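You operate a simulated robot arm through the tools that you are given. There is no shell and no other tool. Be economical: measure what you need, move in short steps, check, and stop when the job is done.

You run a simulated robot arm. Do the job below in one go: nothing can be reset, and whatever is moved stays where it is left.

Task
Take the blue tape on the top of the padded table and put it away on the fourth shelf from the bottom of the steel shelving. Then put one of the labels from the label tray on top of the white lift card. Then lift the orange box lid open. Keep to this order.

Only the result counts: the job must be done as asked and must still hold three seconds after the hand-in. Knocking over, shifting, dropping, spilling or breaking anything else fails it. Lids that push on must go on centred and level and be pressed home; caps that screw on are set level and turned clockwise until they are tight.

Robot
A 6-joint arm with a four-finger gripper on a trunk, on a base that drives. Base frame: it is fixed to the floor where the robot stands at the start and does not move with it; the origin is under the middle of the robot, x ahead of it, y to its left, z up; the surface under the hand at the start is at about z = 500. Units: mm, rad, N and s.
Its first joint turns from -2.897 to 2.897 rad. Places, roughly: fourth shelf of the steel shelving [-4500, -3400, 1300]; label [-1000, 5750, 750]; orange box lid [-3000, -5400, 900]; white lift card [-1750, 5500, 750]. Payload 3.67 kg.
The TCP is the grasp point between the finger pads, 28 mm short of the fingertips. In the tool frame z runs along the fingers and y along their closing line. The gripper opens to 112 mm. The gripper's body begins 73 mm behind the TCP.
Orientation is that of the tool frame in the base frame, as [roll, pitch, yaw] about the fixed x, y, z axes, in that order (R = Rz(yaw) Ry(pitch) Rx(roll)). With the fingers straight down and closing along the base's y, the tool's x points along the base's -x, its y along +y and its z along -z.

Tools
- The arm moves only by the tool send_rows. Its argument "motion" is a list of rows, each a list of 7 numbers: the closure in counts, from 0 (fully open) to 255 (shut), then the shift along the tool's x, y, z in units of 25 mm (1.0 is 25 mm), then the turn, a rotation vector about the tool's x, y, z in units of 5 degrees (1.0 is 5 degrees). In form: [[fingers, tx, ty, tz, rx, ry, rz], ...]. A call has 1 to 20 rows; each row shifts and turns the commanded pose from where the row before left it, along the tool's axes as they then stand. A call with a number of a shift or a turn outside -1 to 1 is refused whole. Each row takes 0.2 s and may step no farther than 50 mm and 0.15 rad from the row before; otherwise, or with a gripper value out of range, the whole call is refused. A pose out of reach is approached as far as the arm can. The call stops where the force on the tool passes 40 N (or 10 N more than at its start, if that is more) or the arm is blocked; 0.2 s more then pass. Each finger halts on what it meets, pressing with about 33 N; the grip force reading is that of the motor and also rises with nothing between the fingers. The clock runs only during rows and for 0.2 s after the last one: add rows that do not move to give the fingers time. It gives the time, the measured TCP pose, the force on the tool (base axes), the opening and the grip force at its end, in the units of the frame above (readings bear some noise), with the torque about the TCP (base axes, N m) and any sound that the robot's microphone picked up.
- Cameras (640 x 400 px; columns grow to the right, rows downward): "scene" is now at [96.5, 225.6, 1306.3]; the picture's right is [0.15, -0.99, 0.00], its down [-0.77, -0.12, -0.63] and it looks along [0.62, 0.10, -0.78] (base axes); focal length 270 px, centre (320, 200). "wrist" rides on the gripper at [60, -18, -104] in the tool frame; the picture's right is [0.29, 0.96, 0.00], its down [-0.80, 0.24, -0.55] and it looks along [-0.53, 0.16, 0.83] (tool axes); focal length 234 px, centre (320, 200). There is no depth. A picture from a camera that has moved, and an enlarged one, comes with that camera's place and axes in the base frame and with its lens.
- snapshot(camera): a new picture of that camera. The clock stands still meanwhile.
- roll_base(legs): drives the robot by 1 to 6 legs, each [ahead, left, turn to the left] in mm, mm and rad, along the robot's own axes; the way and the turn of a leg run together, so that a leg with both is an arc; at most 1500 mm and 3.142 rad a leg. The arm and the cameras ride along, it lands a little off, and it stops where it bumps. It gives what a move gives.
- pan_tilt(pan, tilt): turns the head with the scene camera to pan (to the left, within 2.496 rad either way) and tilt (down, from -0.506 to 1.204), counted from straight ahead of the robot. It gives what a move gives.
- zoom(camera, box): a new picture of the part [left, top, right, bottom] of that camera's present view, enlarged. The clock stands still meanwhile.
- close_job(): hands the job in; it is judged then, once.

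Go step by step. Nothing tells you exact positions but the pictures and the camera data: compare them with the known pose of the tool, close in by small moves and look again before you grip or let go. The budget is 165 turns and 112 pictures, counting those below and the enlarged ones. Unless the task says otherwise, let go and move clear before handing in, and close with one line.

The tools are called after ">>>" as name(argument=value, ...) on one line, values as JSON. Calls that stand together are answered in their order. send_rows: Moves the arm, as the interface text tells. Its arguments: {"type":"object","properties":{"motion":{"type":"array"}},"required":["motion"]} The other tools are called the same way: roll_base (legs) drives the base; pan_tilt (pan, tilt) turns the head that bears the scene camera; snapshot (camera) takes a picture; zoom (camera, box) takes an enlarged picture of a part of a camera's view; close_job () hands the job in.

At the start:

```text
t: 0.0
tool_pos: [566.3, 265.1, 793.9]
ee_rot: [3.138, 0.0, -3.141]
contact_force: [0.1, -0.3, -0.6]
ft_torque: [0.01, 0.01, -0.03]
width: 112.0
grip_force: 0.1
robot x, y, heading: [-0.2, -1.1, 0.002]
head pan, tilt: [0.154, 0.894]
```

scene: 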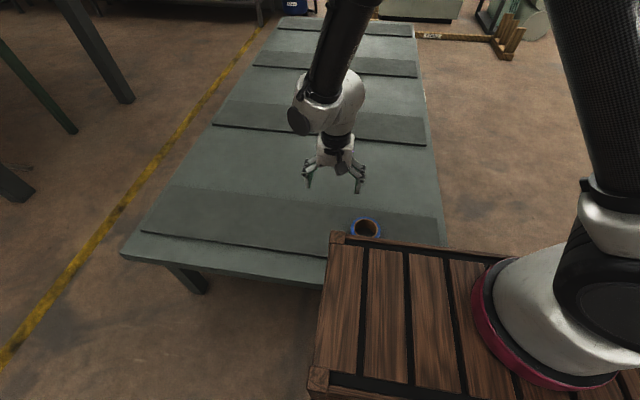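
wrist: 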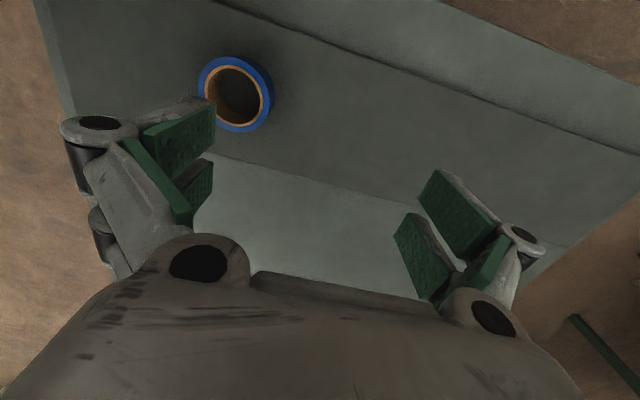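

The blue tape roll seems to be near (605, 148) on the table, judging by both cameras. I'll move over it and look closer before gripping.

>>> send_rows(motion=[[0, 0, -1, 1, 0, 0, 0], [0, 0, -1, 1, 0, 0, 0], [0, 0, -1, 1, 0, 0, 0], [0, 0, -1, 1, 0, 0, 0], [0, -0.5, -0.7, 1, 0, 0, 0], [0, -1, 0, 1, 0, 0, 0], [0, 0, 0, 0, 0, 0, 0]])

>>> snapshot(camera="wrist")

>>> zoom(camera="scene", box=[280, 130, 440, 250])

```text
t: 1.6
tool_pos: [605.3, 147.8, 644.2]
ee_rot: [3.138, 0.0, 3.14]
contact_force: [0.2, 0.1, 0.3]
ft_torque: [-0.02, 0.01, 0.0]
width: 112.0
grip_force: 0.1
robot x, y, heading: [-0.8, -2.1, -0.003]
head pan, tilt: [0.154, 0.894]
```

```text
109 pictures are left
camera wrist: at [546.3, 129.0, 747.9], right [-0.29, 0.96, 0.0], down [0.8, 0.24, 0.55], along [0.53, 0.16, -0.83], focal length 234 px, centre (320, 200)
```

wrist: 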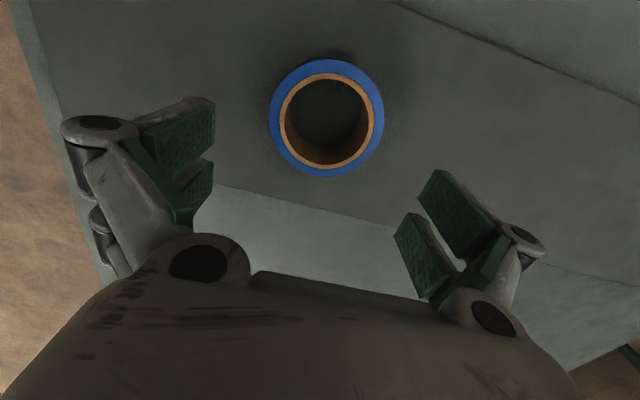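

```text
3.33 times, centred on (360, 190) of scene
camera zoom: at [96.5, 225.6, 1306.3], right [0.15, -0.99, 0.0], down [-0.77, -0.12, -0.63], along [0.62, 0.1, -0.78], focal length 899 px, centre (187, 233)
```

zoom: 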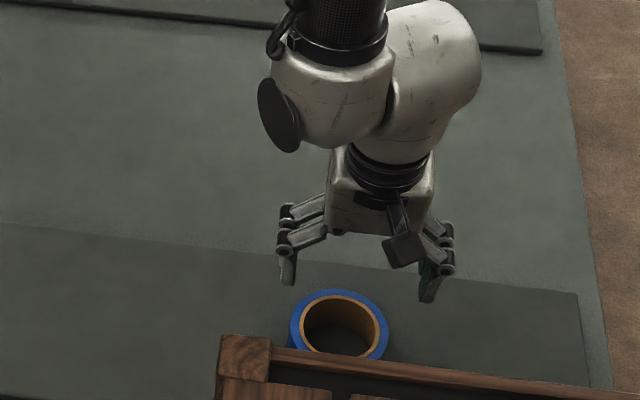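

The tape's top rim is near (597, 152, 550), roughly 97 mm across with a 12 mm wall. Before choosing a grip, I'll look at the shelving from here.

>>> pan_tilt(pan=-2.45, tilt=0.1)

>>> snapshot(camera="scene")

```text
t: 3.9
tool_pos: [605.8, 146.8, 644.2]
ee_rot: [3.138, 0.0, 3.141]
contact_force: [-0.4, 0.2, 0.2]
ft_torque: [-0.01, 0.01, 0.03]
width: 111.9
grip_force: 0.1
robot x, y, heading: [-2.6, 1.4, 0.001]
head pan, tilt: [-2.45, 0.099]
```

```text
107 pictures are left
camera scene: at [-49.4, 155.3, 1376.7], right [-0.64, 0.77, 0.0], down [0.08, 0.06, -1.0], along [-0.77, -0.63, -0.1], focal length 270 px, centre (320, 200)
```

scene: 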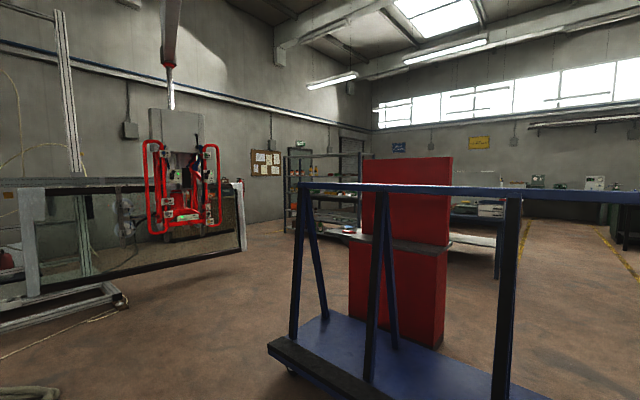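

>>> zoom(camera="scene", box=[240, 120, 400, 250])

>>> pan_tilt(pan=2.0, tilt=0.3)

>>> snapshot(camera="scene")

```text
3.08 times, centred on (320, 185) of scene
camera zoom: at [-49.4, 155.3, 1376.7], right [-0.64, 0.77, 0.0], down [0.08, 0.06, -1.0], along [-0.77, -0.63, -0.1], focal length 830 px, centre (320, 246)
```

zoom: 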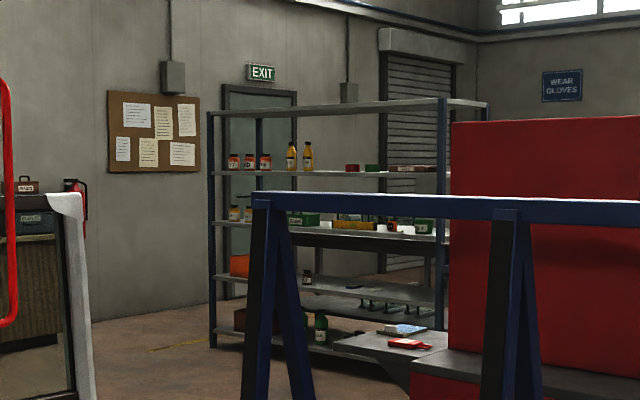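

```text
t: 7.5
tool_pos: [605.5, 146.3, 644.7]
ee_rot: [3.141, 0.0, -3.141]
contact_force: [0.3, -0.1, -0.1]
ft_torque: [0.01, 0.01, 0.05]
width: 111.9
grip_force: 0.1
robot x, y, heading: [1.2, 2.7, -0.0]
head pan, tilt: [2.0, 0.3]
```

```text
105 pictures are left
camera scene: at [-17.3, 298.9, 1358.1], right [0.91, 0.42, 0.0], down [0.12, -0.27, -0.96], along [-0.4, 0.87, -0.3], focal length 270 px, centre (320, 200)
```

scene: 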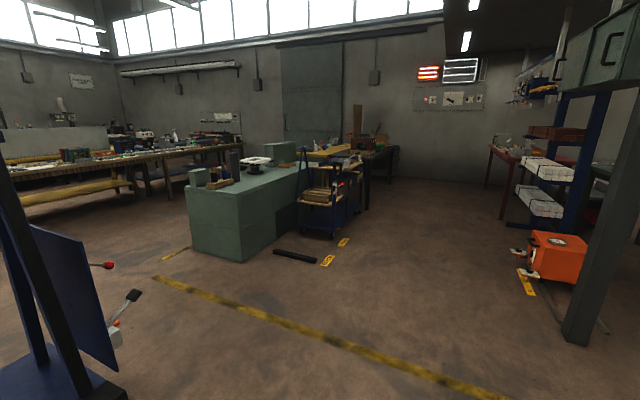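

The fourth shelf is the one with jars, with roughly 450 mm of clearance, so a tilted grip would suit it. I'll check the crate in front of the robot before tilting.

>>> pan_tilt(pan=-0.3, tilt=1.1)

>>> snapshot(camera="scene")

```text
t: 9.6
tool_pos: [604.8, 148.0, 644.3]
ee_rot: [3.14, 0.001, 3.141]
contact_force: [0.2, 0.4, -0.1]
ft_torque: [-0.03, 0.01, -0.01]
width: 111.6
grip_force: 0.0
robot x, y, heading: [-2.7, -0.8, 0.002]
head pan, tilt: [-0.3, 1.1]
```

```text
104 pictures are left
camera scene: at [81.9, 195.3, 1292.0], right [-0.3, -0.96, 0.0], down [-0.85, 0.26, -0.45], along [0.43, -0.13, -0.89], focal length 270 px, centre (320, 200)
```

scene: 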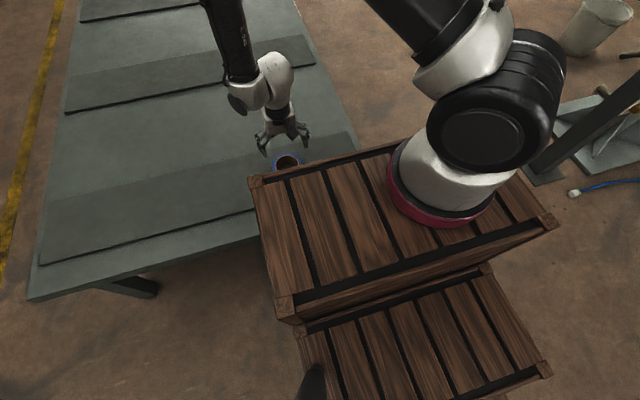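

The crate column is the robot's trunk (top about z 890, front about x 345). I'll back off 150 mm for room and tilt the tool 40° forward above the tape.

>>> roll_base(legs=[[-150, 0, 0]])

>>> send_rows(motion=[[0, 0, 0, -1, 0, -1, 0], [0, 0, 0, 0, 0, -1, 0], [0, 0, 0, 0, 0, -1, 0], [0, 0, 0, 0, 0, -1, 0], [0, 0, 0, 0, 0, -1, 0], [0, 0, 0, 0, 0, -1, 0], [0, 0, 0, 0, 0, -1, 0], [0, 0, 0, 0, 0, -1, 0], [0, 0, 0, 0, 0, 0, 0]])

>>> snapshot(camera="wrist")

>>> pan_tilt(pan=0.0, tilt=0.8)

>>> snapshot(camera="scene")

```text
t: 11.0
tool_pos: [455.4, 146.1, 642.6]
ee_rot: [3.14, 0.001, 3.139]
contact_force: [-0.1, -0.6, 0.8]
ft_torque: [0.0, 0.03, 0.0]
width: 111.9
grip_force: 0.0
robot x, y, heading: [-151.1, -2.7, -0.0]
head pan, tilt: [-0.3, 1.1]
```

```text
t: 13.0
tool_pos: [454.4, 137.8, 656.5]
ee_rot: [3.097, 0.585, 3.118]
contact_force: [-0.3, 0.7, 0.0]
ft_torque: [-0.02, 0.01, -0.02]
width: 112.0
grip_force: 0.0
out of reach, approached as far as the arm can: row 1, 2, 3
robot x, y, heading: [-147.9, -1.0, -0.001]
head pan, tilt: [-0.3, 1.1]
```

```text
103 pictures are left
camera wrist: at [347.4, 118.5, 708.3], right [-0.24, 0.96, -0.12], down [0.36, 0.21, 0.91], along [0.9, 0.18, -0.39], focal length 234 px, centre (320, 200)
```

wrist: 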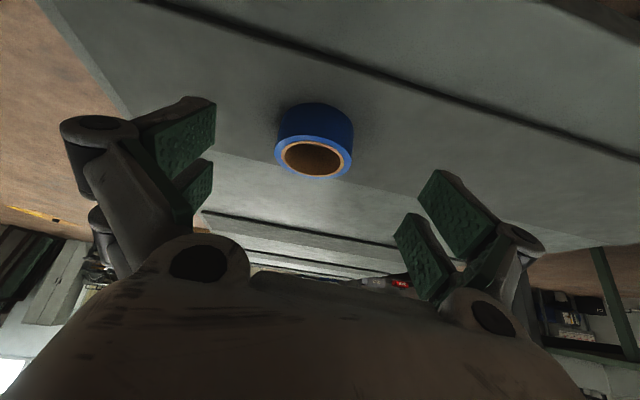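

```text
t: 13.8
tool_pos: [454.6, 138.5, 655.8]
ee_rot: [3.096, 0.584, 3.121]
contact_force: [0.7, 0.0, 0.1]
ft_torque: [-0.03, -0.01, 0.01]
width: 111.9
grip_force: 0.1
robot x, y, heading: [-149.4, 0.1, 0.0]
head pan, tilt: [0.0, 0.799]
```

```text
102 pictures are left
camera scene: at [-48.6, 213.9, 1313.6], right [0.0, -1.0, 0.0], down [-0.72, 0.0, -0.7], along [0.7, 0.0, -0.72], focal length 270 px, centre (320, 200)
```

scene: 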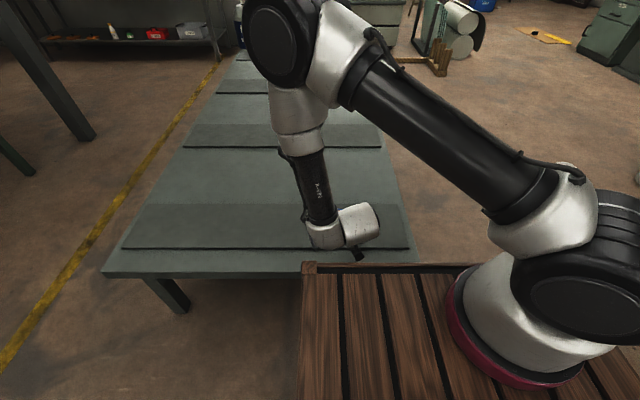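

The tape checks out near (594, 152). The arm now has room, so I'll move forward over the tape while keeping the tilt.

>>> send_rows(motion=[[0, -0.82, 0.1, 0.57, 0, 0, 0], [0, -0.82, 0.1, 0.57, 0, 0, 0], [0, -0.82, 0.1, 0.57, 0, 0, 0], [0, -0.82, 0.1, 0.57, 0, 0, 0], [0, 0, 0, 0, 0, 0, 0]])

>>> snapshot(camera="wrist")

```text
t: 15.0
tool_pos: [553.7, 149.3, 653.2]
ee_rot: [3.096, 0.585, 3.119]
contact_force: [0.0, -0.9, 0.1]
ft_torque: [0.02, 0.03, -0.03]
width: 111.9
grip_force: 0.1
robot x, y, heading: [-152.4, 0.0, 0.003]
head pan, tilt: [0.0, 0.799]
```

```text
101 pictures are left
camera wrist: at [446.2, 129.7, 705.3], right [-0.24, 0.96, -0.12], down [0.36, 0.21, 0.91], along [0.9, 0.18, -0.39], focal length 234 px, centre (320, 200)
```

wrist: 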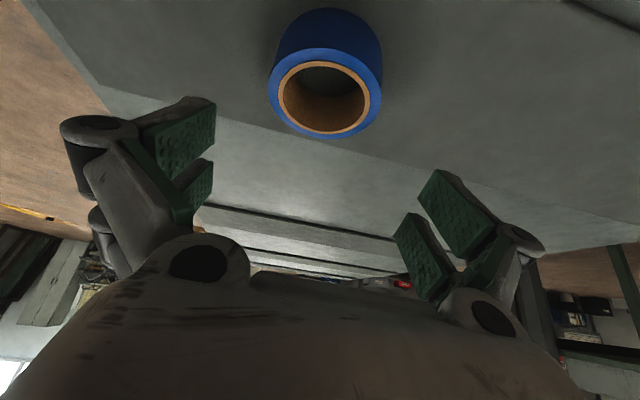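

The tape centre resolves to about (592, 152) with its top at z 548. I'll square up the roll, tilt a bit more, descend partway, and check.

>>> send_rows(motion=[[0, -0.5, 0.1, 0, 0.38, -0.6, -0.21], [0, -0.5, 0, 0.4, 0, -0.4, 0], [0, 0.3, 0, 0.8, 0, 0, 0], [0, 0.5, 0, 0.8, 0, 0, 0], [0, 0, 0, 0, 0, 0, 0]])

>>> snapshot(camera="wrist")

```text
t: 16.2
tool_pos: [591.5, 151.7, 616.8]
ee_rot: [3.141, 0.674, 3.14]
contact_force: [0.8, -0.5, -0.2]
ft_torque: [-0.02, -0.02, 0.05]
width: 112.2
grip_force: 0.1
robot x, y, heading: [-150.7, -1.0, -0.002]
head pan, tilt: [0.0, 0.799]
```

```text
100 pictures are left
camera wrist: at [478.8, 134.0, 660.0], right [-0.22, 0.96, -0.18], down [0.28, 0.24, 0.93], along [0.93, 0.16, -0.32], focal length 234 px, centre (320, 200)
```

wrist: 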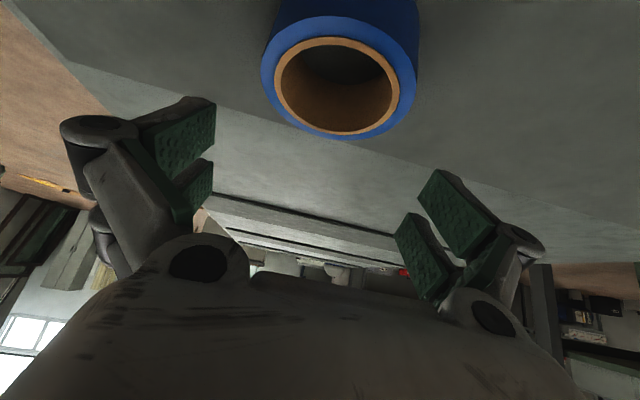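

Alignment in y holds (centre about 595, 152). Descending straight down to z 538 with the fingers either side.

>>> send_rows(motion=[[0, 0.52, 0, 0.86, 0, 0, 0], [0, 0.62, 0, 0.78, 0, 0, 0], [0, 0.62, 0, 0.78, 0, 0, 0], [0, 0.1, 0, 0.12, 0, 0, 0], [0, 0, 0, 0, 0, 0, 0]])

>>> snapshot(camera="wrist")

```text
t: 17.4
tool_pos: [593.3, 150.4, 538.7]
ee_rot: [-3.142, 0.674, 3.139]
contact_force: [0.1, -0.2, 0.9]
ft_torque: [-0.01, 0.01, -0.01]
width: 112.1
grip_force: 0.1
robot x, y, heading: [-151.6, -1.6, -0.002]
head pan, tilt: [0.0, 0.799]
```

```text
99 pictures are left
camera wrist: at [482.4, 133.1, 582.2], right [-0.22, 0.96, -0.18], down [0.28, 0.24, 0.93], along [0.93, 0.16, -0.32], focal length 234 px, centre (320, 200)
```

wrist: 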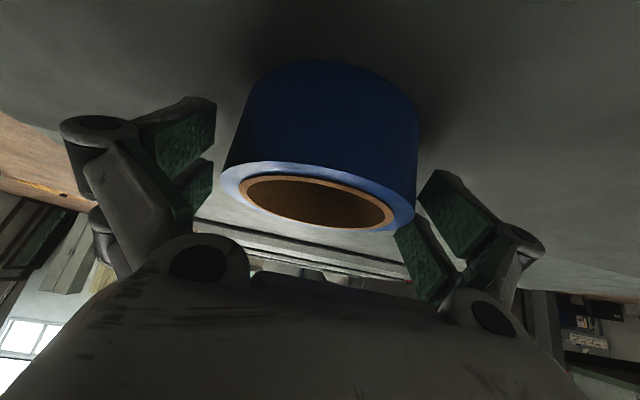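

The tape sits between the pads. Closing and lifting slightly.

>>> send_rows(motion=[[255, 0, 0, 0, 0, 0, 0], [255, 0, 0, 0, 0, 0, 0], [255, 0, 0, 0, 0, 0, 0], [255, -0.31, 0, -0.39, 0, 0, 0], [255, -0.62, 0, -0.78, 0, 0, 0], [255, -0.62, 0, -0.78, 0, 0, 0], [255, -0.62, 0, -0.78, 0, 0, 0], [255, -0.62, 0, -0.78, 0, 0, 0]])

>>> snapshot(camera="wrist")

```text
t: 19.2
tool_pos: [591.6, 151.9, 650.8]
ee_rot: [-3.141, 0.675, 3.14]
contact_force: [0.0, 0.6, -2.0]
ft_torque: [-0.01, -0.03, 0.02]
width: 95.7
grip_force: 33.2
robot x, y, heading: [-150.9, 1.7, -0.0]
head pan, tilt: [0.0, 0.799]
```

```text
98 pictures are left
camera wrist: at [480.2, 134.2, 693.7], right [-0.22, 0.96, -0.18], down [0.28, 0.24, 0.93], along [0.93, 0.16, -0.32], focal length 234 px, centre (320, 200)
```

wrist: 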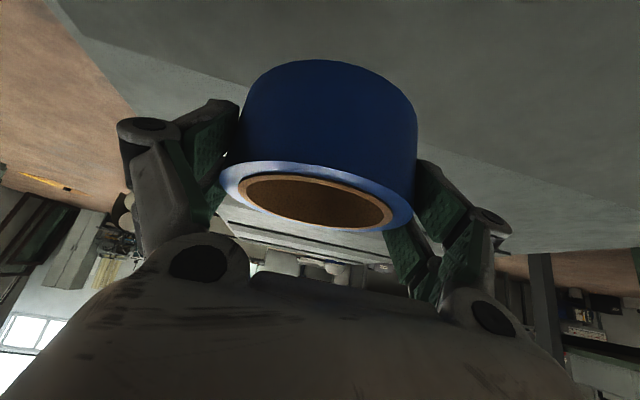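

The tape is held (95.7 mm), its bottom about 39 mm below the TCP. I'll raise it and survey the route to the right and behind.

>>> send_rows(motion=[[255, -0.62, 0, -0.78, 0, 0, 0], [255, -0.62, 0, -0.78, 0, 0, 0], [255, -0.62, 0, -0.78, 0, 0, 0], [255, -0.62, 0, -0.78, 0, 0, 0], [255, -0.62, 0, -0.78, 0, 0, 0], [255, -0.62, 0, -0.78, 0, 0, 0], [255, -0.62, 0, -0.78, 0, 0, 0], [255, -0.62, 0, -0.78, 0, 0, 0], [255, -0.62, 0, -0.78, 0, 0, 0], [255, -0.62, 0, -0.78, 0, 0, 0], [255, -0.62, 0, -0.78, 0, 0, 0], [255, -0.62, 0, -0.78, 0, 0, 0]])

>>> pan_tilt(pan=-1.3, tilt=0.5)

>>> snapshot(camera="scene")

>>> pan_tilt(pan=-2.4, tilt=0.5)

>>> snapshot(camera="scene")

```text
t: 21.8
tool_pos: [592.7, 153.2, 950.1]
ee_rot: [-3.14, 0.673, 3.139]
contact_force: [-0.2, -0.4, -2.0]
ft_torque: [-0.01, 0.0, -0.03]
width: 95.7
grip_force: 33.2
robot x, y, heading: [-147.5, 1.2, -0.003]
head pan, tilt: [0.0, 0.799]
```

```text
t: 23.3
tool_pos: [594.2, 151.7, 948.1]
ee_rot: [3.14, 0.675, 3.139]
contact_force: [0.4, 0.3, -1.0]
ft_torque: [0.02, 0.03, -0.01]
width: 95.7
grip_force: 33.2
robot x, y, heading: [-148.9, -4.2, -0.003]
head pan, tilt: [-1.3, 0.499]
```

```text
97 pictures are left
camera scene: at [-104.9, 126.3, 1339.6], right [-0.96, -0.27, 0.0], down [-0.13, 0.46, -0.88], along [0.23, -0.85, -0.48], focal length 270 px, centre (320, 200)
```

scene: 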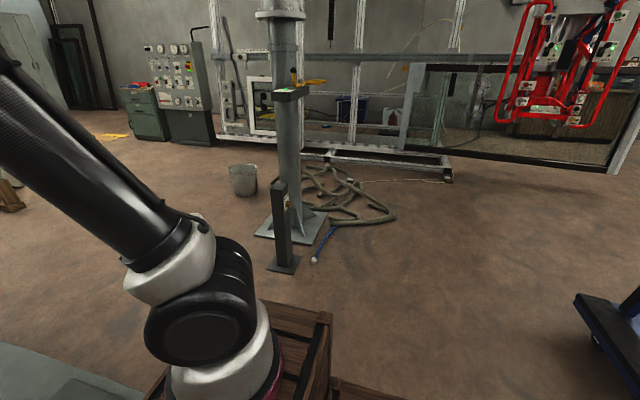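

```text
t: 24.6
tool_pos: [592.1, 152.3, 948.8]
ee_rot: [3.141, 0.673, 3.141]
contact_force: [0.3, 0.6, -1.1]
ft_torque: [-0.02, 0.02, -0.03]
width: 95.3
grip_force: 33.3
robot x, y, heading: [-152.3, -1.8, -0.001]
head pan, tilt: [-2.4, 0.499]
```

```text
96 pictures are left
camera scene: at [-196.2, 152.6, 1339.7], right [-0.68, 0.74, 0.0], down [0.35, 0.32, -0.88], along [-0.65, -0.59, -0.48], focal length 270 px, centre (320, 200)
```

scene: 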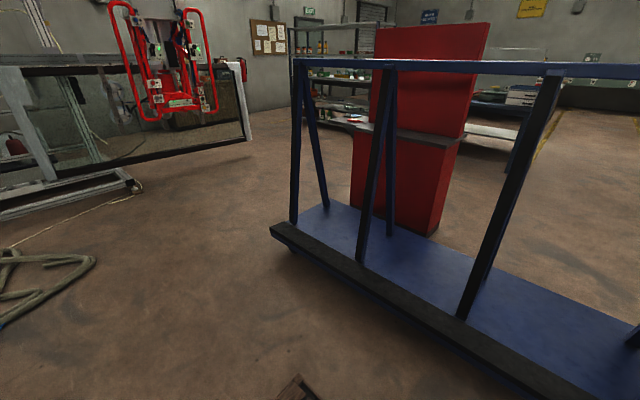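

Route: turn right and pass between the blue cart (corner near -1110, -1200) and the hose (-216, -2130), then head for the shelving, whose front faces +x at about x = -4450. First leg now.

>>> roll_base(legs=[[0, 0, -1.75], [1500, 0, 0], [0, 0, -0.95]])

>>> pan_tilt(pan=0.1, tilt=0.3)

>>> snapshot(camera="scene")

```text
t: 38.9
tool_pos: [-1058.4, -1939.6, 949.3]
ee_rot: [-3.141, 0.673, 0.399]
contact_force: [0.4, -0.4, -1.3]
ft_torque: [0.0, 0.02, 0.0]
width: 95.2
grip_force: 33.1
robot x, y, heading: [-432.5, -1509.4, -2.744]
head pan, tilt: [-2.4, 0.499]
```

```text
t: 41.1
tool_pos: [-1058.8, -1939.8, 950.8]
ee_rot: [3.141, 0.674, 0.4]
contact_force: [-0.7, -0.7, -2.2]
ft_torque: [-0.04, -0.02, -0.01]
width: 95.1
grip_force: 32.6
robot x, y, heading: [-433.7, -1506.8, -2.739]
head pan, tilt: [0.099, 0.3]
```

```text
95 pictures are left
camera scene: at [-449.2, -1760.3, 1358.0], right [-0.48, 0.88, 0.0], down [0.26, 0.14, -0.96], along [-0.84, -0.46, -0.3], focal length 270 px, centre (320, 200)
```

scene: 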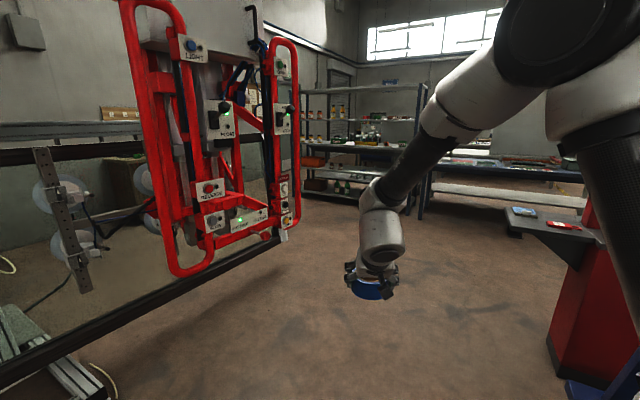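

The lifter hangs around x -1000 to -1610, y about -2630, and a ledge corner lies near (-2160, -1509). The corridor between them fits; I'll drive down its middle.

>>> roll_base(legs=[[930, 0, 0], [0, 0, 0.12], [1150, 0, 0]])

>>> snapshot(camera="scene")

```text
t: 52.1
tool_pos: [-2839.9, -2985.9, 951.1]
ee_rot: [3.141, 0.675, 0.541]
contact_force: [-0.1, 0.5, -1.5]
ft_torque: [0.02, 0.03, 0.0]
width: 94.7
grip_force: 32.9
robot x, y, heading: [-2282.5, -2473.3, -2.601]
head pan, tilt: [0.099, 0.3]
```

```text
94 pictures are left
camera scene: at [-2261.0, -2722.9, 1358.1], right [-0.6, 0.8, 0.0], down [0.24, 0.18, -0.96], along [-0.77, -0.57, -0.3], focal length 270 px, centre (320, 200)
```

scene: 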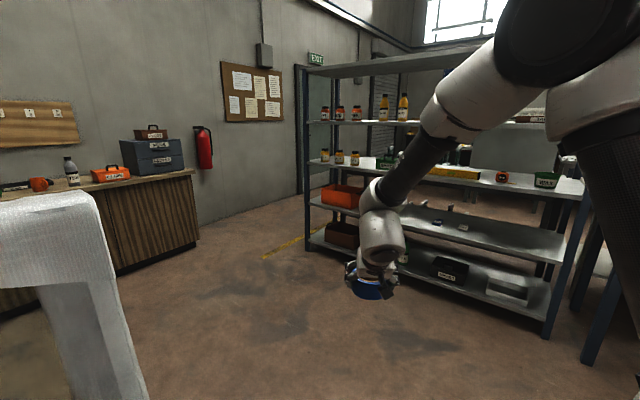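

Fourth shelf (jars and amber bottles) is confirmed, front edge at about x -4110, with a gap right of the amber bottles near y -3290. I'll drive closer, square up to heading π, and look.

>>> roll_base(legs=[[900, 0, 0], [0, 0, -0.54]])

>>> pan_tilt(pan=0.15, tilt=0.05)

>>> snapshot(camera="scene")

```text
t: 58.3
tool_pos: [-3779.1, -3095.9, 949.7]
ee_rot: [3.141, 0.673, 0.014]
contact_force: [-0.1, -0.5, -1.0]
ft_torque: [0.02, 0.01, 0.02]
width: 95.0
grip_force: 32.9
robot x, y, heading: [-3036.7, -2933.3, -3.129]
head pan, tilt: [0.099, 0.3]
```

```text
t: 59.0
tool_pos: [-3778.9, -3095.7, 949.1]
ee_rot: [-3.141, 0.674, 0.015]
contact_force: [0.4, 0.0, -1.8]
ft_torque: [0.0, 0.0, 0.0]
width: 94.7
grip_force: 32.5
robot x, y, heading: [-3034.7, -2930.4, -3.127]
head pan, tilt: [0.15, 0.051]
```

```text
93 pictures are left
camera scene: at [-3143.6, -3163.2, 1381.1], right [-0.16, 0.99, 0.0], down [0.05, 0.01, -1.0], along [-0.99, -0.16, -0.05], focal length 270 px, centre (320, 200)
```

scene: 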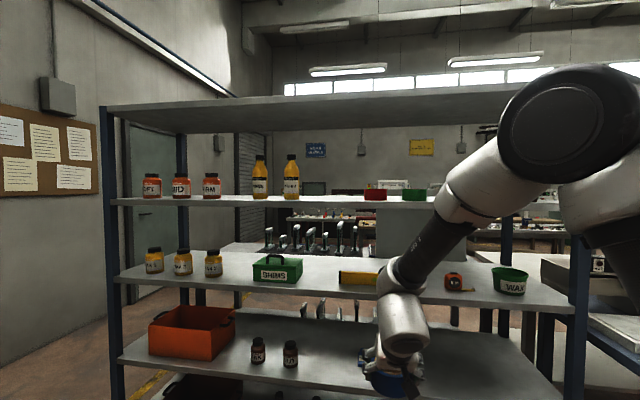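

The gap on the fourth shelf is between the amber bottle (col 291) and the red box (col 375). I'll raise the tape to about z 1400 here in front of the shelving.

>>> send_rows(motion=[[255, -0.62, 0, -0.78, 0, 0, 0], [255, -0.62, 0, -0.78, 0, 0, 0], [255, -0.62, 0, -0.78, 0, 0, 0], [255, -0.62, 0, -0.78, 0, 0, 0], [255, -0.62, 0, -0.78, 0, 0, 0], [255, -0.62, 0, -0.78, 0, 0, 0], [255, -0.62, 0, -0.78, 0, 0, 0], [255, -0.62, 0, -0.78, 0, 0, 0], [255, -0.62, 0, -0.78, 0, 0, 0], [255, -0.62, 0, -0.78, 0, 0, 0], [255, -0.62, 0, -0.78, 0, 0, 0], [255, -0.62, 0, -0.78, 0, 0, 0], [255, -0.62, 0, -0.78, 0, 0, 0], [255, -0.62, 0, -0.78, 0, 0, 0], [255, -0.62, 0, -0.78, 0, 0, 0], [255, -0.62, 0, -0.78, 0, 0, 0], [255, -0.62, 0, -0.78, 0, 0, 0], [255, -0.62, 0, -0.78, 0, 0, 0]])

>>> snapshot(camera="scene")

>>> snapshot(camera="wrist")

```text
t: 62.8
tool_pos: [-3778.5, -3096.7, 1397.2]
ee_rot: [-3.141, 0.671, 0.014]
contact_force: [0.0, -0.7, -0.7]
ft_torque: [0.01, -0.03, -0.01]
width: 94.7
grip_force: 32.6
robot x, y, heading: [-3036.6, -2925.6, -3.125]
head pan, tilt: [0.15, 0.051]
```

```text
92 pictures are left
camera scene: at [-3143.7, -3163.2, 1381.2], right [-0.16, 0.99, 0.0], down [0.05, 0.01, -1.0], along [-0.99, -0.16, -0.05], focal length 270 px, centre (320, 200)
```

scene: 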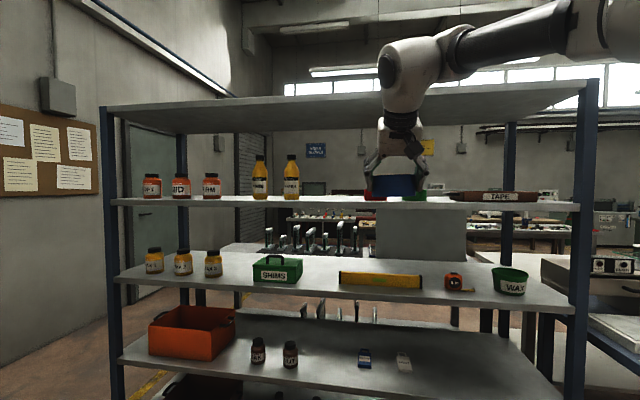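

```text
91 pictures are left
camera wrist: at [-3667.0, -3077.2, 1440.8], right [0.24, -0.95, -0.18], down [-0.28, -0.24, 0.93], along [-0.93, -0.17, -0.32], focal length 234 px, centre (320, 200)
```

wrist: 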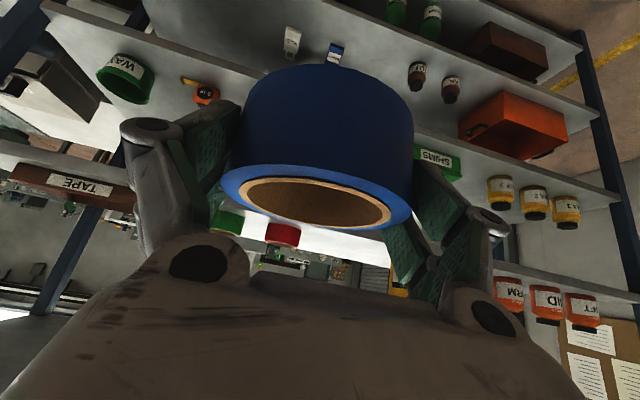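

The wrist and forearm stay under the top shelf, so this posture works. I'll zoom to pin down the front edge and surface height.

>>> zoom(camera="scene", box=[240, 140, 440, 230])

>>> zoom(camera="wrist", box=[380, 180, 640, 340])

```text
3.20 times, centred on (340, 185) of scene
camera zoom: at [-3143.7, -3163.2, 1381.2], right [-0.16, 0.99, 0.0], down [0.05, 0.01, -1.0], along [-0.99, -0.16, -0.05], focal length 863 px, centre (256, 248)
```

zoom: 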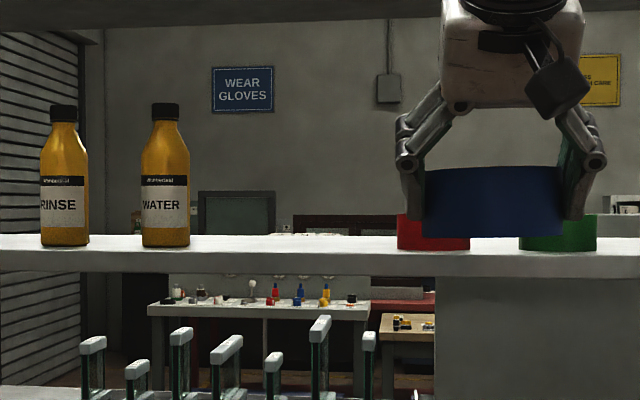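

```text
2.46 times, centred on (510, 260) of wrist
camera zoom: at [-3667.0, -3077.2, 1440.8], right [0.24, -0.95, -0.18], down [-0.28, -0.24, 0.93], along [-0.93, -0.17, -0.32], focal length 576 px, centre (-148, 52)
```

zoom: 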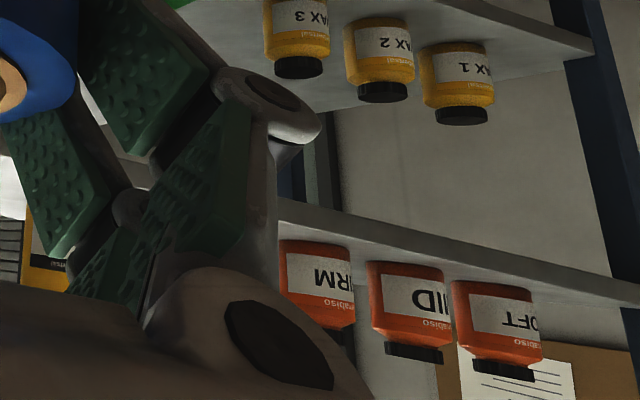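

Surface is at about z 1324, front edge x about -4210; target is (-4310, -3305). I'll raise 25 mm, shift left, drive most of the way in, and check.

>>> send_rows(motion=[[255, -0.62, 0, -0.78, 0, 0, 0], [255, 0, 0, 0, 0, 0, 0]])

>>> roll_base(legs=[[0, 200, 0], [350, 0, 0]])

>>> pan_tilt(pan=-0.1, tilt=0.1)

>>> snapshot(camera="scene")

>>> snapshot(camera="wrist")

```text
t: 63.4
tool_pos: [-3778.3, -3096.7, 1423.3]
ee_rot: [-3.141, 0.673, 0.015]
contact_force: [0.1, 0.0, -2.1]
ft_torque: [0.01, -0.02, 0.0]
width: 94.4
grip_force: 33.0
robot x, y, heading: [-3038.9, -2932.7, -3.13]
head pan, tilt: [0.15, 0.051]
```

```text
t: 66.9
tool_pos: [-4126.0, -3297.0, 1422.8]
ee_rot: [3.14, 0.674, 0.01]
contact_force: [0.1, -0.6, -1.3]
ft_torque: [0.0, -0.03, 0.0]
width: 94.5
grip_force: 32.7
robot x, y, heading: [-3383.2, -3131.0, -3.131]
head pan, tilt: [0.15, 0.051]
```

```text
t: 67.7
tool_pos: [-4125.0, -3296.6, 1422.5]
ee_rot: [3.14, 0.674, 0.012]
contact_force: [0.6, -0.8, -1.6]
ft_torque: [-0.01, -0.04, 0.03]
width: 94.3
grip_force: 32.8
robot x, y, heading: [-3382.9, -3133.9, -3.129]
head pan, tilt: [-0.099, 0.099]
```

```text
88 pictures are left
camera scene: at [-3492.5, -3341.2, 1376.7], right [0.09, 1.0, 0.0], down [0.1, -0.01, -1.0], along [-0.99, 0.09, -0.1], focal length 270 px, centre (320, 200)
```

scene: 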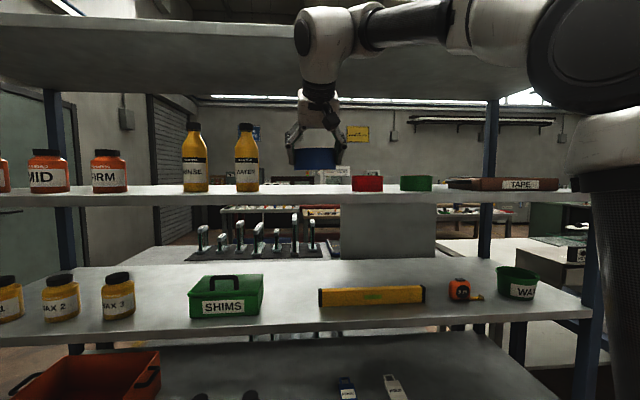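

```text
87 pictures are left
camera wrist: at [-4013.3, -3276.5, 1466.5], right [0.23, -0.96, -0.18], down [-0.28, -0.24, 0.93], along [-0.93, -0.17, -0.32], focal length 234 px, centre (320, 200)
```

wrist: 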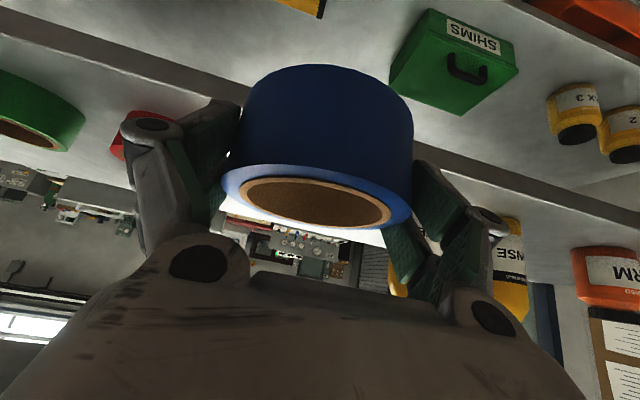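

Gap centre is confirmed near y -3306. I'll zoom once more for the front edge before going in.

>>> zoom(camera="scene", box=[240, 150, 400, 250])

>>> zoom(camera="wrist", box=[0, 0, 320, 200])

```text
4.00 times, centred on (320, 200) of scene
camera zoom: at [-3492.5, -3341.2, 1376.7], right [0.09, 1.0, 0.0], down [0.1, -0.01, -1.0], along [-0.99, 0.09, -0.1], focal length 1079 px, centre (320, 200)
```

zoom: 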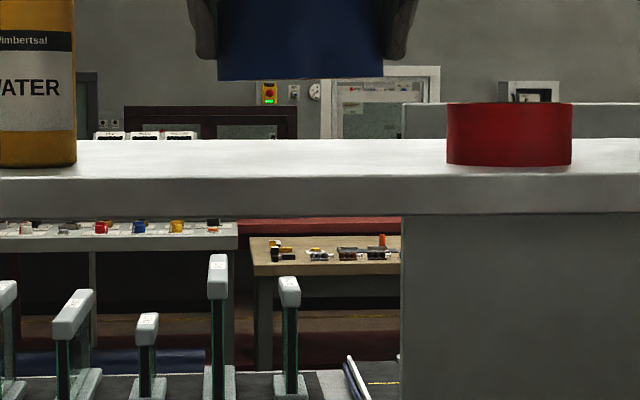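

```text
2.00 times, centred on (160, 100) of wrist
camera zoom: at [-4013.3, -3276.5, 1466.5], right [0.23, -0.96, -0.18], down [-0.28, -0.24, 0.93], along [-0.93, -0.17, -0.32], focal length 468 px, centre (640, 400)
```

zoom: 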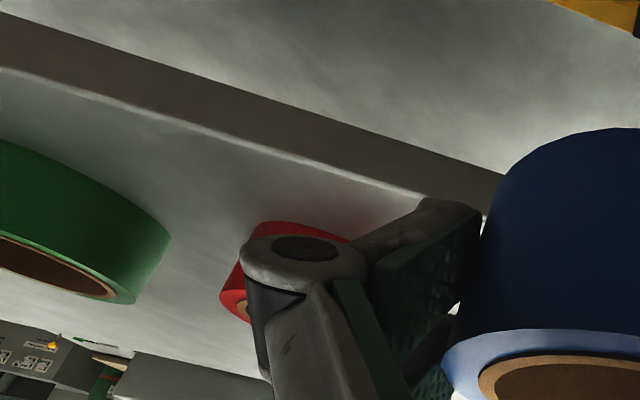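

Edge x about -4222, surface z about 1320. Driving 200 mm in puts the tape fully over the shelf, then I lower until contact.

>>> roll_base(legs=[[200, 0, 0]])

>>> send_rows(motion=[[255, 0.62, 0, 0.78, 0, 0, 0], [255, 0.5, 0, 0.62, 0, 0, 0], [255, 0, 0, 0, 0, 0, 0]])

>>> snapshot(camera="scene")

>>> snapshot(camera="wrist")

```text
t: 69.3
tool_pos: [-4330.1, -3300.7, 1423.4]
ee_rot: [-3.141, 0.675, 0.013]
contact_force: [-1.1, -0.5, -2.0]
ft_torque: [-0.01, -0.02, -0.01]
width: 94.3
grip_force: 33.2
robot x, y, heading: [-3590.3, -3138.9, -3.127]
head pan, tilt: [-0.099, 0.099]
```

```text
t: 70.1
tool_pos: [-4330.6, -3299.3, 1377.7]
ee_rot: [-3.141, 0.674, 0.012]
contact_force: [0.1, -0.9, -1.8]
ft_torque: [0.0, -0.01, 0.02]
width: 94.3
grip_force: 32.3
robot x, y, heading: [-3588.7, -3137.5, -3.128]
head pan, tilt: [-0.099, 0.099]
```

```text
84 pictures are left
camera scene: at [-3697.6, -3344.0, 1376.7], right [0.09, 1.0, 0.0], down [0.1, -0.01, -0.99], along [-0.99, 0.09, -0.1], focal length 270 px, centre (320, 200)
```

scene: 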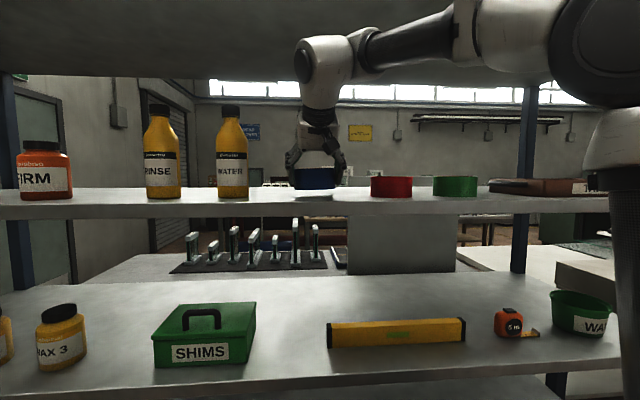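

```text
83 pictures are left
camera wrist: at [-4218.0, -3280.7, 1421.5], right [0.24, -0.95, -0.18], down [-0.27, -0.24, 0.93], along [-0.93, -0.17, -0.32], focal length 234 px, centre (320, 200)
```

wrist: 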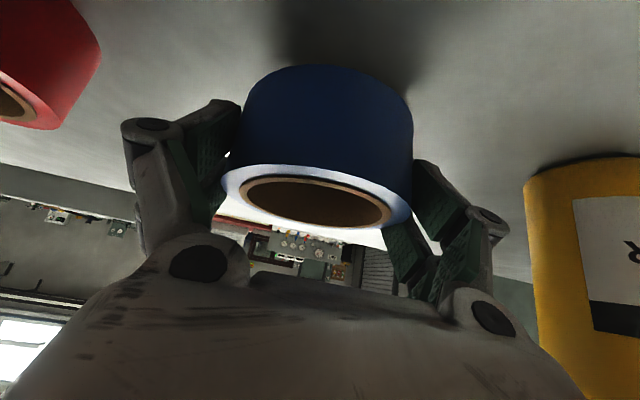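

The tape is over the shelf with room on both sides. Lowering in small steps until contact.

>>> send_rows(motion=[[255, 0.1, 0, 0.125, 0, 0, 0], [255, 0.1, 0, 0.125, 0, 0, 0], [255, 0.06, 0, 0.08, 0, 0, 0], [255, 0.06, 0, 0.08, 0, 0, 0], [255, 0, 0, 0, 0, 0, 0]])

>>> zoom(camera="scene", box=[260, 140, 380, 215])

```text
t: 71.3
tool_pos: [-4330.8, -3300.2, 1364.4]
ee_rot: [3.141, 0.675, 0.012]
contact_force: [0.5, 0.3, -2.4]
ft_torque: [-0.01, -0.01, 0.0]
width: 94.3
grip_force: 33.0
robot x, y, heading: [-3589.9, -3137.5, -3.13]
head pan, tilt: [-0.099, 0.099]
```

```text
5.33 times, centred on (320, 178) of scene
camera zoom: at [-3697.6, -3344.0, 1376.7], right [0.09, 1.0, 0.0], down [0.1, -0.01, -0.99], along [-0.99, 0.09, -0.1], focal length 1439 px, centre (320, 320)
```

zoom: 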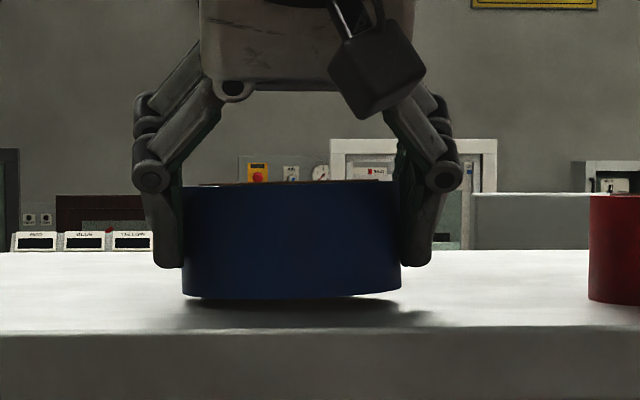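

Still a few millimetres above the surface. Continuing in 1.5 mm steps.

>>> send_rows(motion=[[255, 0.04, 0, 0.05, 0, 0, 0], [255, 0.04, 0, 0.05, 0, 0, 0], [255, 0.04, 0, 0.05, 0, 0, 0], [255, 0, 0, 0, 0, 0, 0]])

```text
t: 72.3
tool_pos: [-4329.4, -3301.3, 1361.2]
ee_rot: [3.14, 0.676, 0.012]
contact_force: [-0.5, 0.6, 5.7]
ft_torque: [-0.31, 0.0, -0.05]
width: 94.1
grip_force: 32.8
robot x, y, heading: [-3590.5, -3135.4, -3.134]
head pan, tilt: [-0.099, 0.099]
```

Contact (about 8 N). Releasing gently and checking.

>>> send_rows(motion=[[30, 0, 0, 0, 0, 0, 0], [15, 0, 0, 0, 0, 0, 0], [0, 0, 0, 0, 0, 0, 0], [0, 0, 0, 0, 0, 0, 0]])

>>> snapshot(camera="wrist")

>>> zoom(camera="scene", box=[260, 140, 380, 215])

```text
t: 73.3
tool_pos: [-4329.2, -3300.1, 1360.3]
ee_rot: [3.141, 0.674, 0.011]
contact_force: [0.2, -0.1, -0.5]
ft_torque: [-0.02, -0.01, -0.01]
width: 112.1
grip_force: 0.0
robot x, y, heading: [-3587.6, -3132.3, -3.131]
head pan, tilt: [-0.099, 0.099]
```

```text
81 pictures are left
camera wrist: at [-4218.0, -3280.9, 1403.6], right [0.24, -0.95, -0.18], down [-0.27, -0.24, 0.93], along [-0.93, -0.17, -0.32], focal length 234 px, centre (320, 200)
```

wrist: 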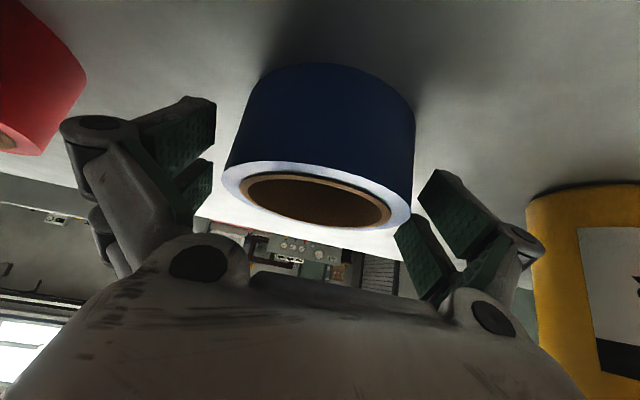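

```text
5.33 times, centred on (320, 178) of scene
camera zoom: at [-3697.5, -3344.0, 1376.7], right [0.09, 1.0, 0.0], down [0.1, -0.01, -0.99], along [-0.99, 0.09, -0.1], focal length 1439 px, centre (320, 320)
```

zoom: 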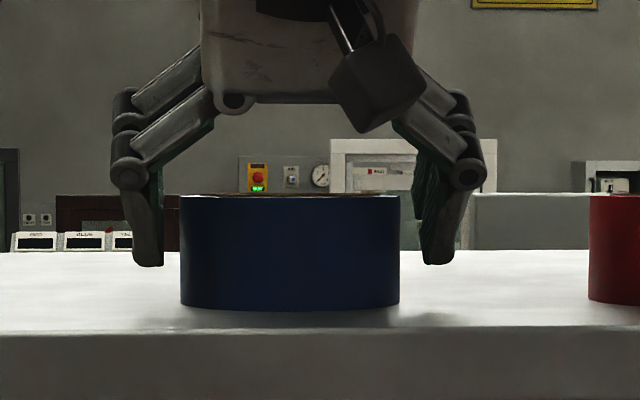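

Tape rests flat on the fourth shelf, released. I'll withdraw along the tool axis and back the base away.

>>> send_rows(motion=[[0, 0, 0, -1, 0, 0, 0], [0, 0, 0, -1, 0, 0, 0], [0, 0, 0, -1, 0, 0, 0], [0, 0, 0, 0, 0, 0, 0]])

>>> roll_base(legs=[[-500, 0, 0]])

>>> snapshot(camera="scene")

```text
t: 74.3
tool_pos: [-4282.7, -3299.7, 1419.3]
ee_rot: [3.142, 0.672, 0.013]
contact_force: [0.4, -0.9, 0.5]
ft_torque: [0.02, 0.03, 0.01]
width: 111.7
grip_force: 0.1
robot x, y, heading: [-3590.4, -3138.5, -3.122]
head pan, tilt: [-0.099, 0.099]
```

```text
t: 77.2
tool_pos: [-3781.2, -3293.1, 1418.8]
ee_rot: [3.141, 0.673, 0.012]
contact_force: [0.4, -0.7, 0.4]
ft_torque: [-0.02, -0.02, 0.0]
width: 111.9
grip_force: 0.1
robot x, y, heading: [-3087.9, -3128.3, -3.134]
head pan, tilt: [-0.099, 0.099]
```

```text
79 pictures are left
camera scene: at [-3196.6, -3337.4, 1376.7], right [0.09, 1.0, 0.0], down [0.1, -0.01, -0.99], along [-0.99, 0.09, -0.1], focal length 270 px, centre (320, 200)
```

scene: 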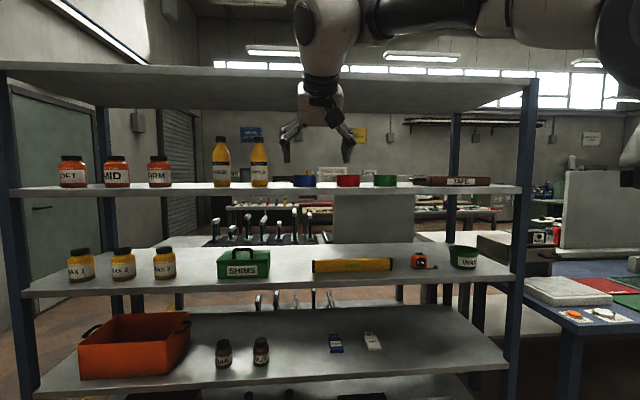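

The tape is in place on the fourth shelf. Next is the label area at (-1000, 5750); I'll survey the way to +y.

>>> pan_tilt(pan=-1.2, tilt=0.35)

>>> snapshot(camera="scene")

>>> pan_tilt(pan=-2.1, tilt=0.35)

>>> snapshot(camera="scene")

```text
t: 78.5
tool_pos: [-3782.2, -3292.3, 1419.5]
ee_rot: [3.141, 0.673, 0.011]
contact_force: [0.0, 0.0, 0.0]
ft_torque: [0.03, -0.02, -0.04]
width: 112.1
grip_force: 0.1
robot x, y, heading: [-3092.1, -3131.8, -3.127]
head pan, tilt: [-1.201, 0.351]
```

```text
78 pictures are left
camera scene: at [-3139.7, -3259.0, 1353.4], right [0.93, 0.37, 0.0], down [0.13, -0.32, -0.94], along [-0.35, 0.87, -0.34], focal length 270 px, centre (320, 200)
```

scene: 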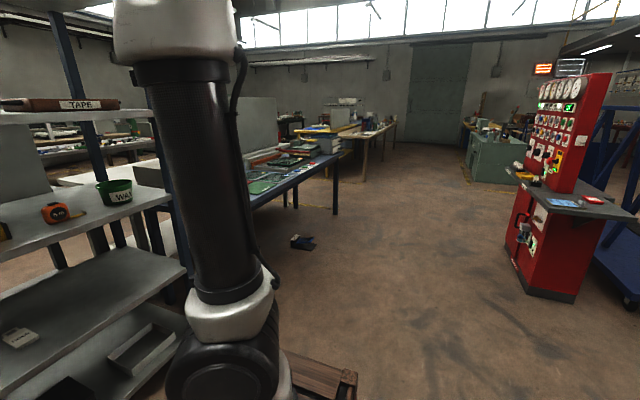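

```text
t: 79.8
tool_pos: [-3781.8, -3292.3, 1418.9]
ee_rot: [3.141, 0.674, 0.013]
contact_force: [0.7, 0.3, 0.7]
ft_torque: [0.01, -0.01, 0.0]
width: 111.9
grip_force: 0.0
robot x, y, heading: [-3088.1, -3131.9, -3.129]
head pan, tilt: [-2.1, 0.351]
```

```text
77 pictures are left
camera scene: at [-3059.0, -3264.4, 1353.4], right [0.87, -0.49, 0.0], down [-0.17, -0.3, -0.94], along [0.46, 0.82, -0.34], focal length 270 px, centre (320, 200)
```

scene: 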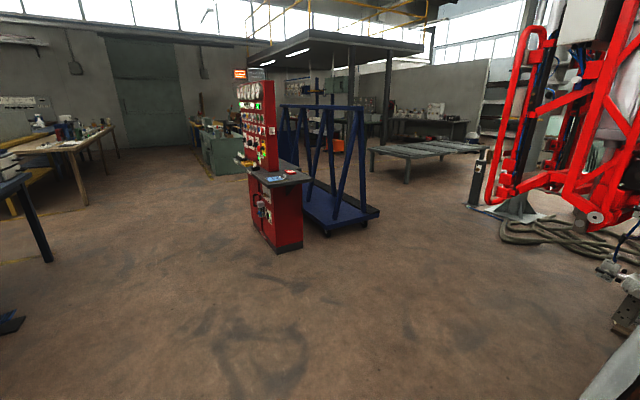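

There's a wide clear aisle at x around -3150 heading +y. I'll turn to face +y and drive up it.

>>> roll_base(legs=[[0, 0, -1.575], [1500, 100, 0], [1500, 0, 0], [1400, 0, 0]])

>>> pan_tilt(pan=-0.5, tilt=0.3)

>>> snapshot(camera="scene")

```text
refused: leg 2 is longer than a leg can be; nothing moved
```

```text
t: 81.4
tool_pos: [-3782.0, -3292.2, 1419.6]
ee_rot: [3.141, 0.674, 0.012]
contact_force: [0.9, 0.0, 0.0]
ft_torque: [0.02, 0.02, -0.01]
width: 111.7
grip_force: 0.0
robot x, y, heading: [-3086.5, -3130.0, -3.131]
head pan, tilt: [-0.499, 0.3]
```

```text
76 pictures are left
camera scene: at [-3187.4, -3301.7, 1358.1], right [0.47, 0.88, 0.0], down [0.26, -0.14, -0.96], along [-0.84, 0.45, -0.3], focal length 270 px, centre (320, 200)
```

scene: 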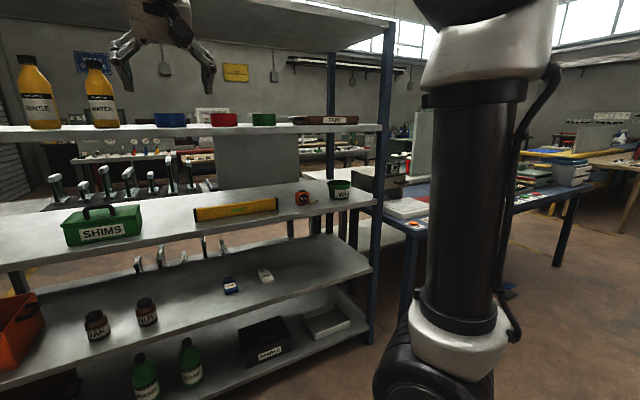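

The leg was slightly too long; I'll resend it within the limit.

>>> roll_base(legs=[[0, 0, -1.575], [1450, 50, 0], [1500, 0, 0], [1450, 0, 0]])

>>> snapshot(camera="scene")

```text
t: 106.4
tool_pos: [-3205.9, 1981.7, 1419.1]
ee_rot: [-3.141, 0.674, -1.599]
contact_force: [-0.2, 0.0, 0.0]
ft_torque: [0.03, 0.01, 0.01]
width: 112.1
grip_force: 0.1
robot x, y, heading: [-3071.0, 1282.0, 1.545]
head pan, tilt: [-0.499, 0.3]
```

```text
75 pictures are left
camera scene: at [-3236.0, 1388.9, 1358.1], right [0.86, -0.5, 0.0], down [-0.15, -0.26, -0.96], along [0.48, 0.83, -0.3], focal length 270 px, centre (320, 200)
```

scene: 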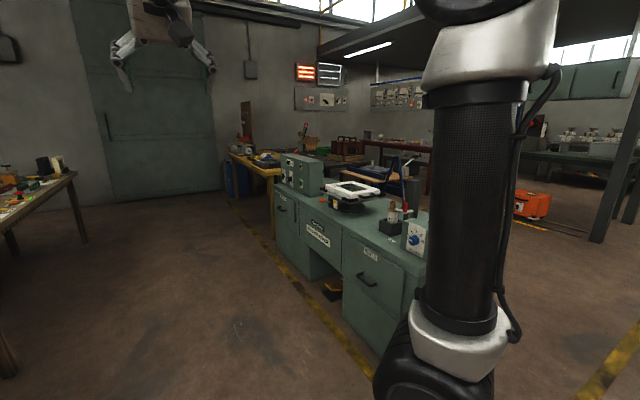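

The wooden bench behind the green desk likely holds the card. Zooming in on that region.

>>> zoom(camera="scene", box=[210, 90, 430, 220])

```text
2.91 times, centred on (320, 155) of scene
camera zoom: at [-3236.0, 1388.9, 1358.1], right [0.86, -0.5, 0.0], down [-0.15, -0.26, -0.96], along [0.48, 0.83, -0.3], focal length 785 px, centre (320, 331)
```

zoom: 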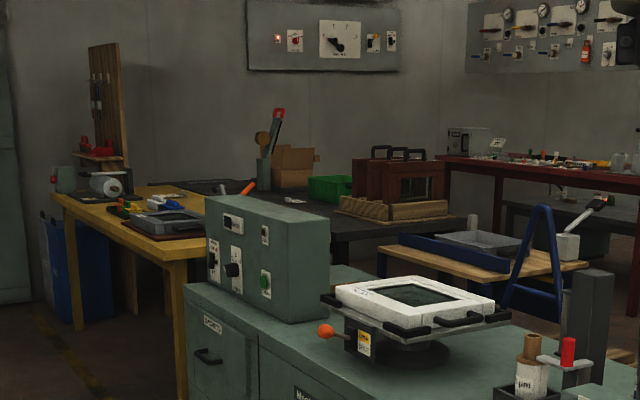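

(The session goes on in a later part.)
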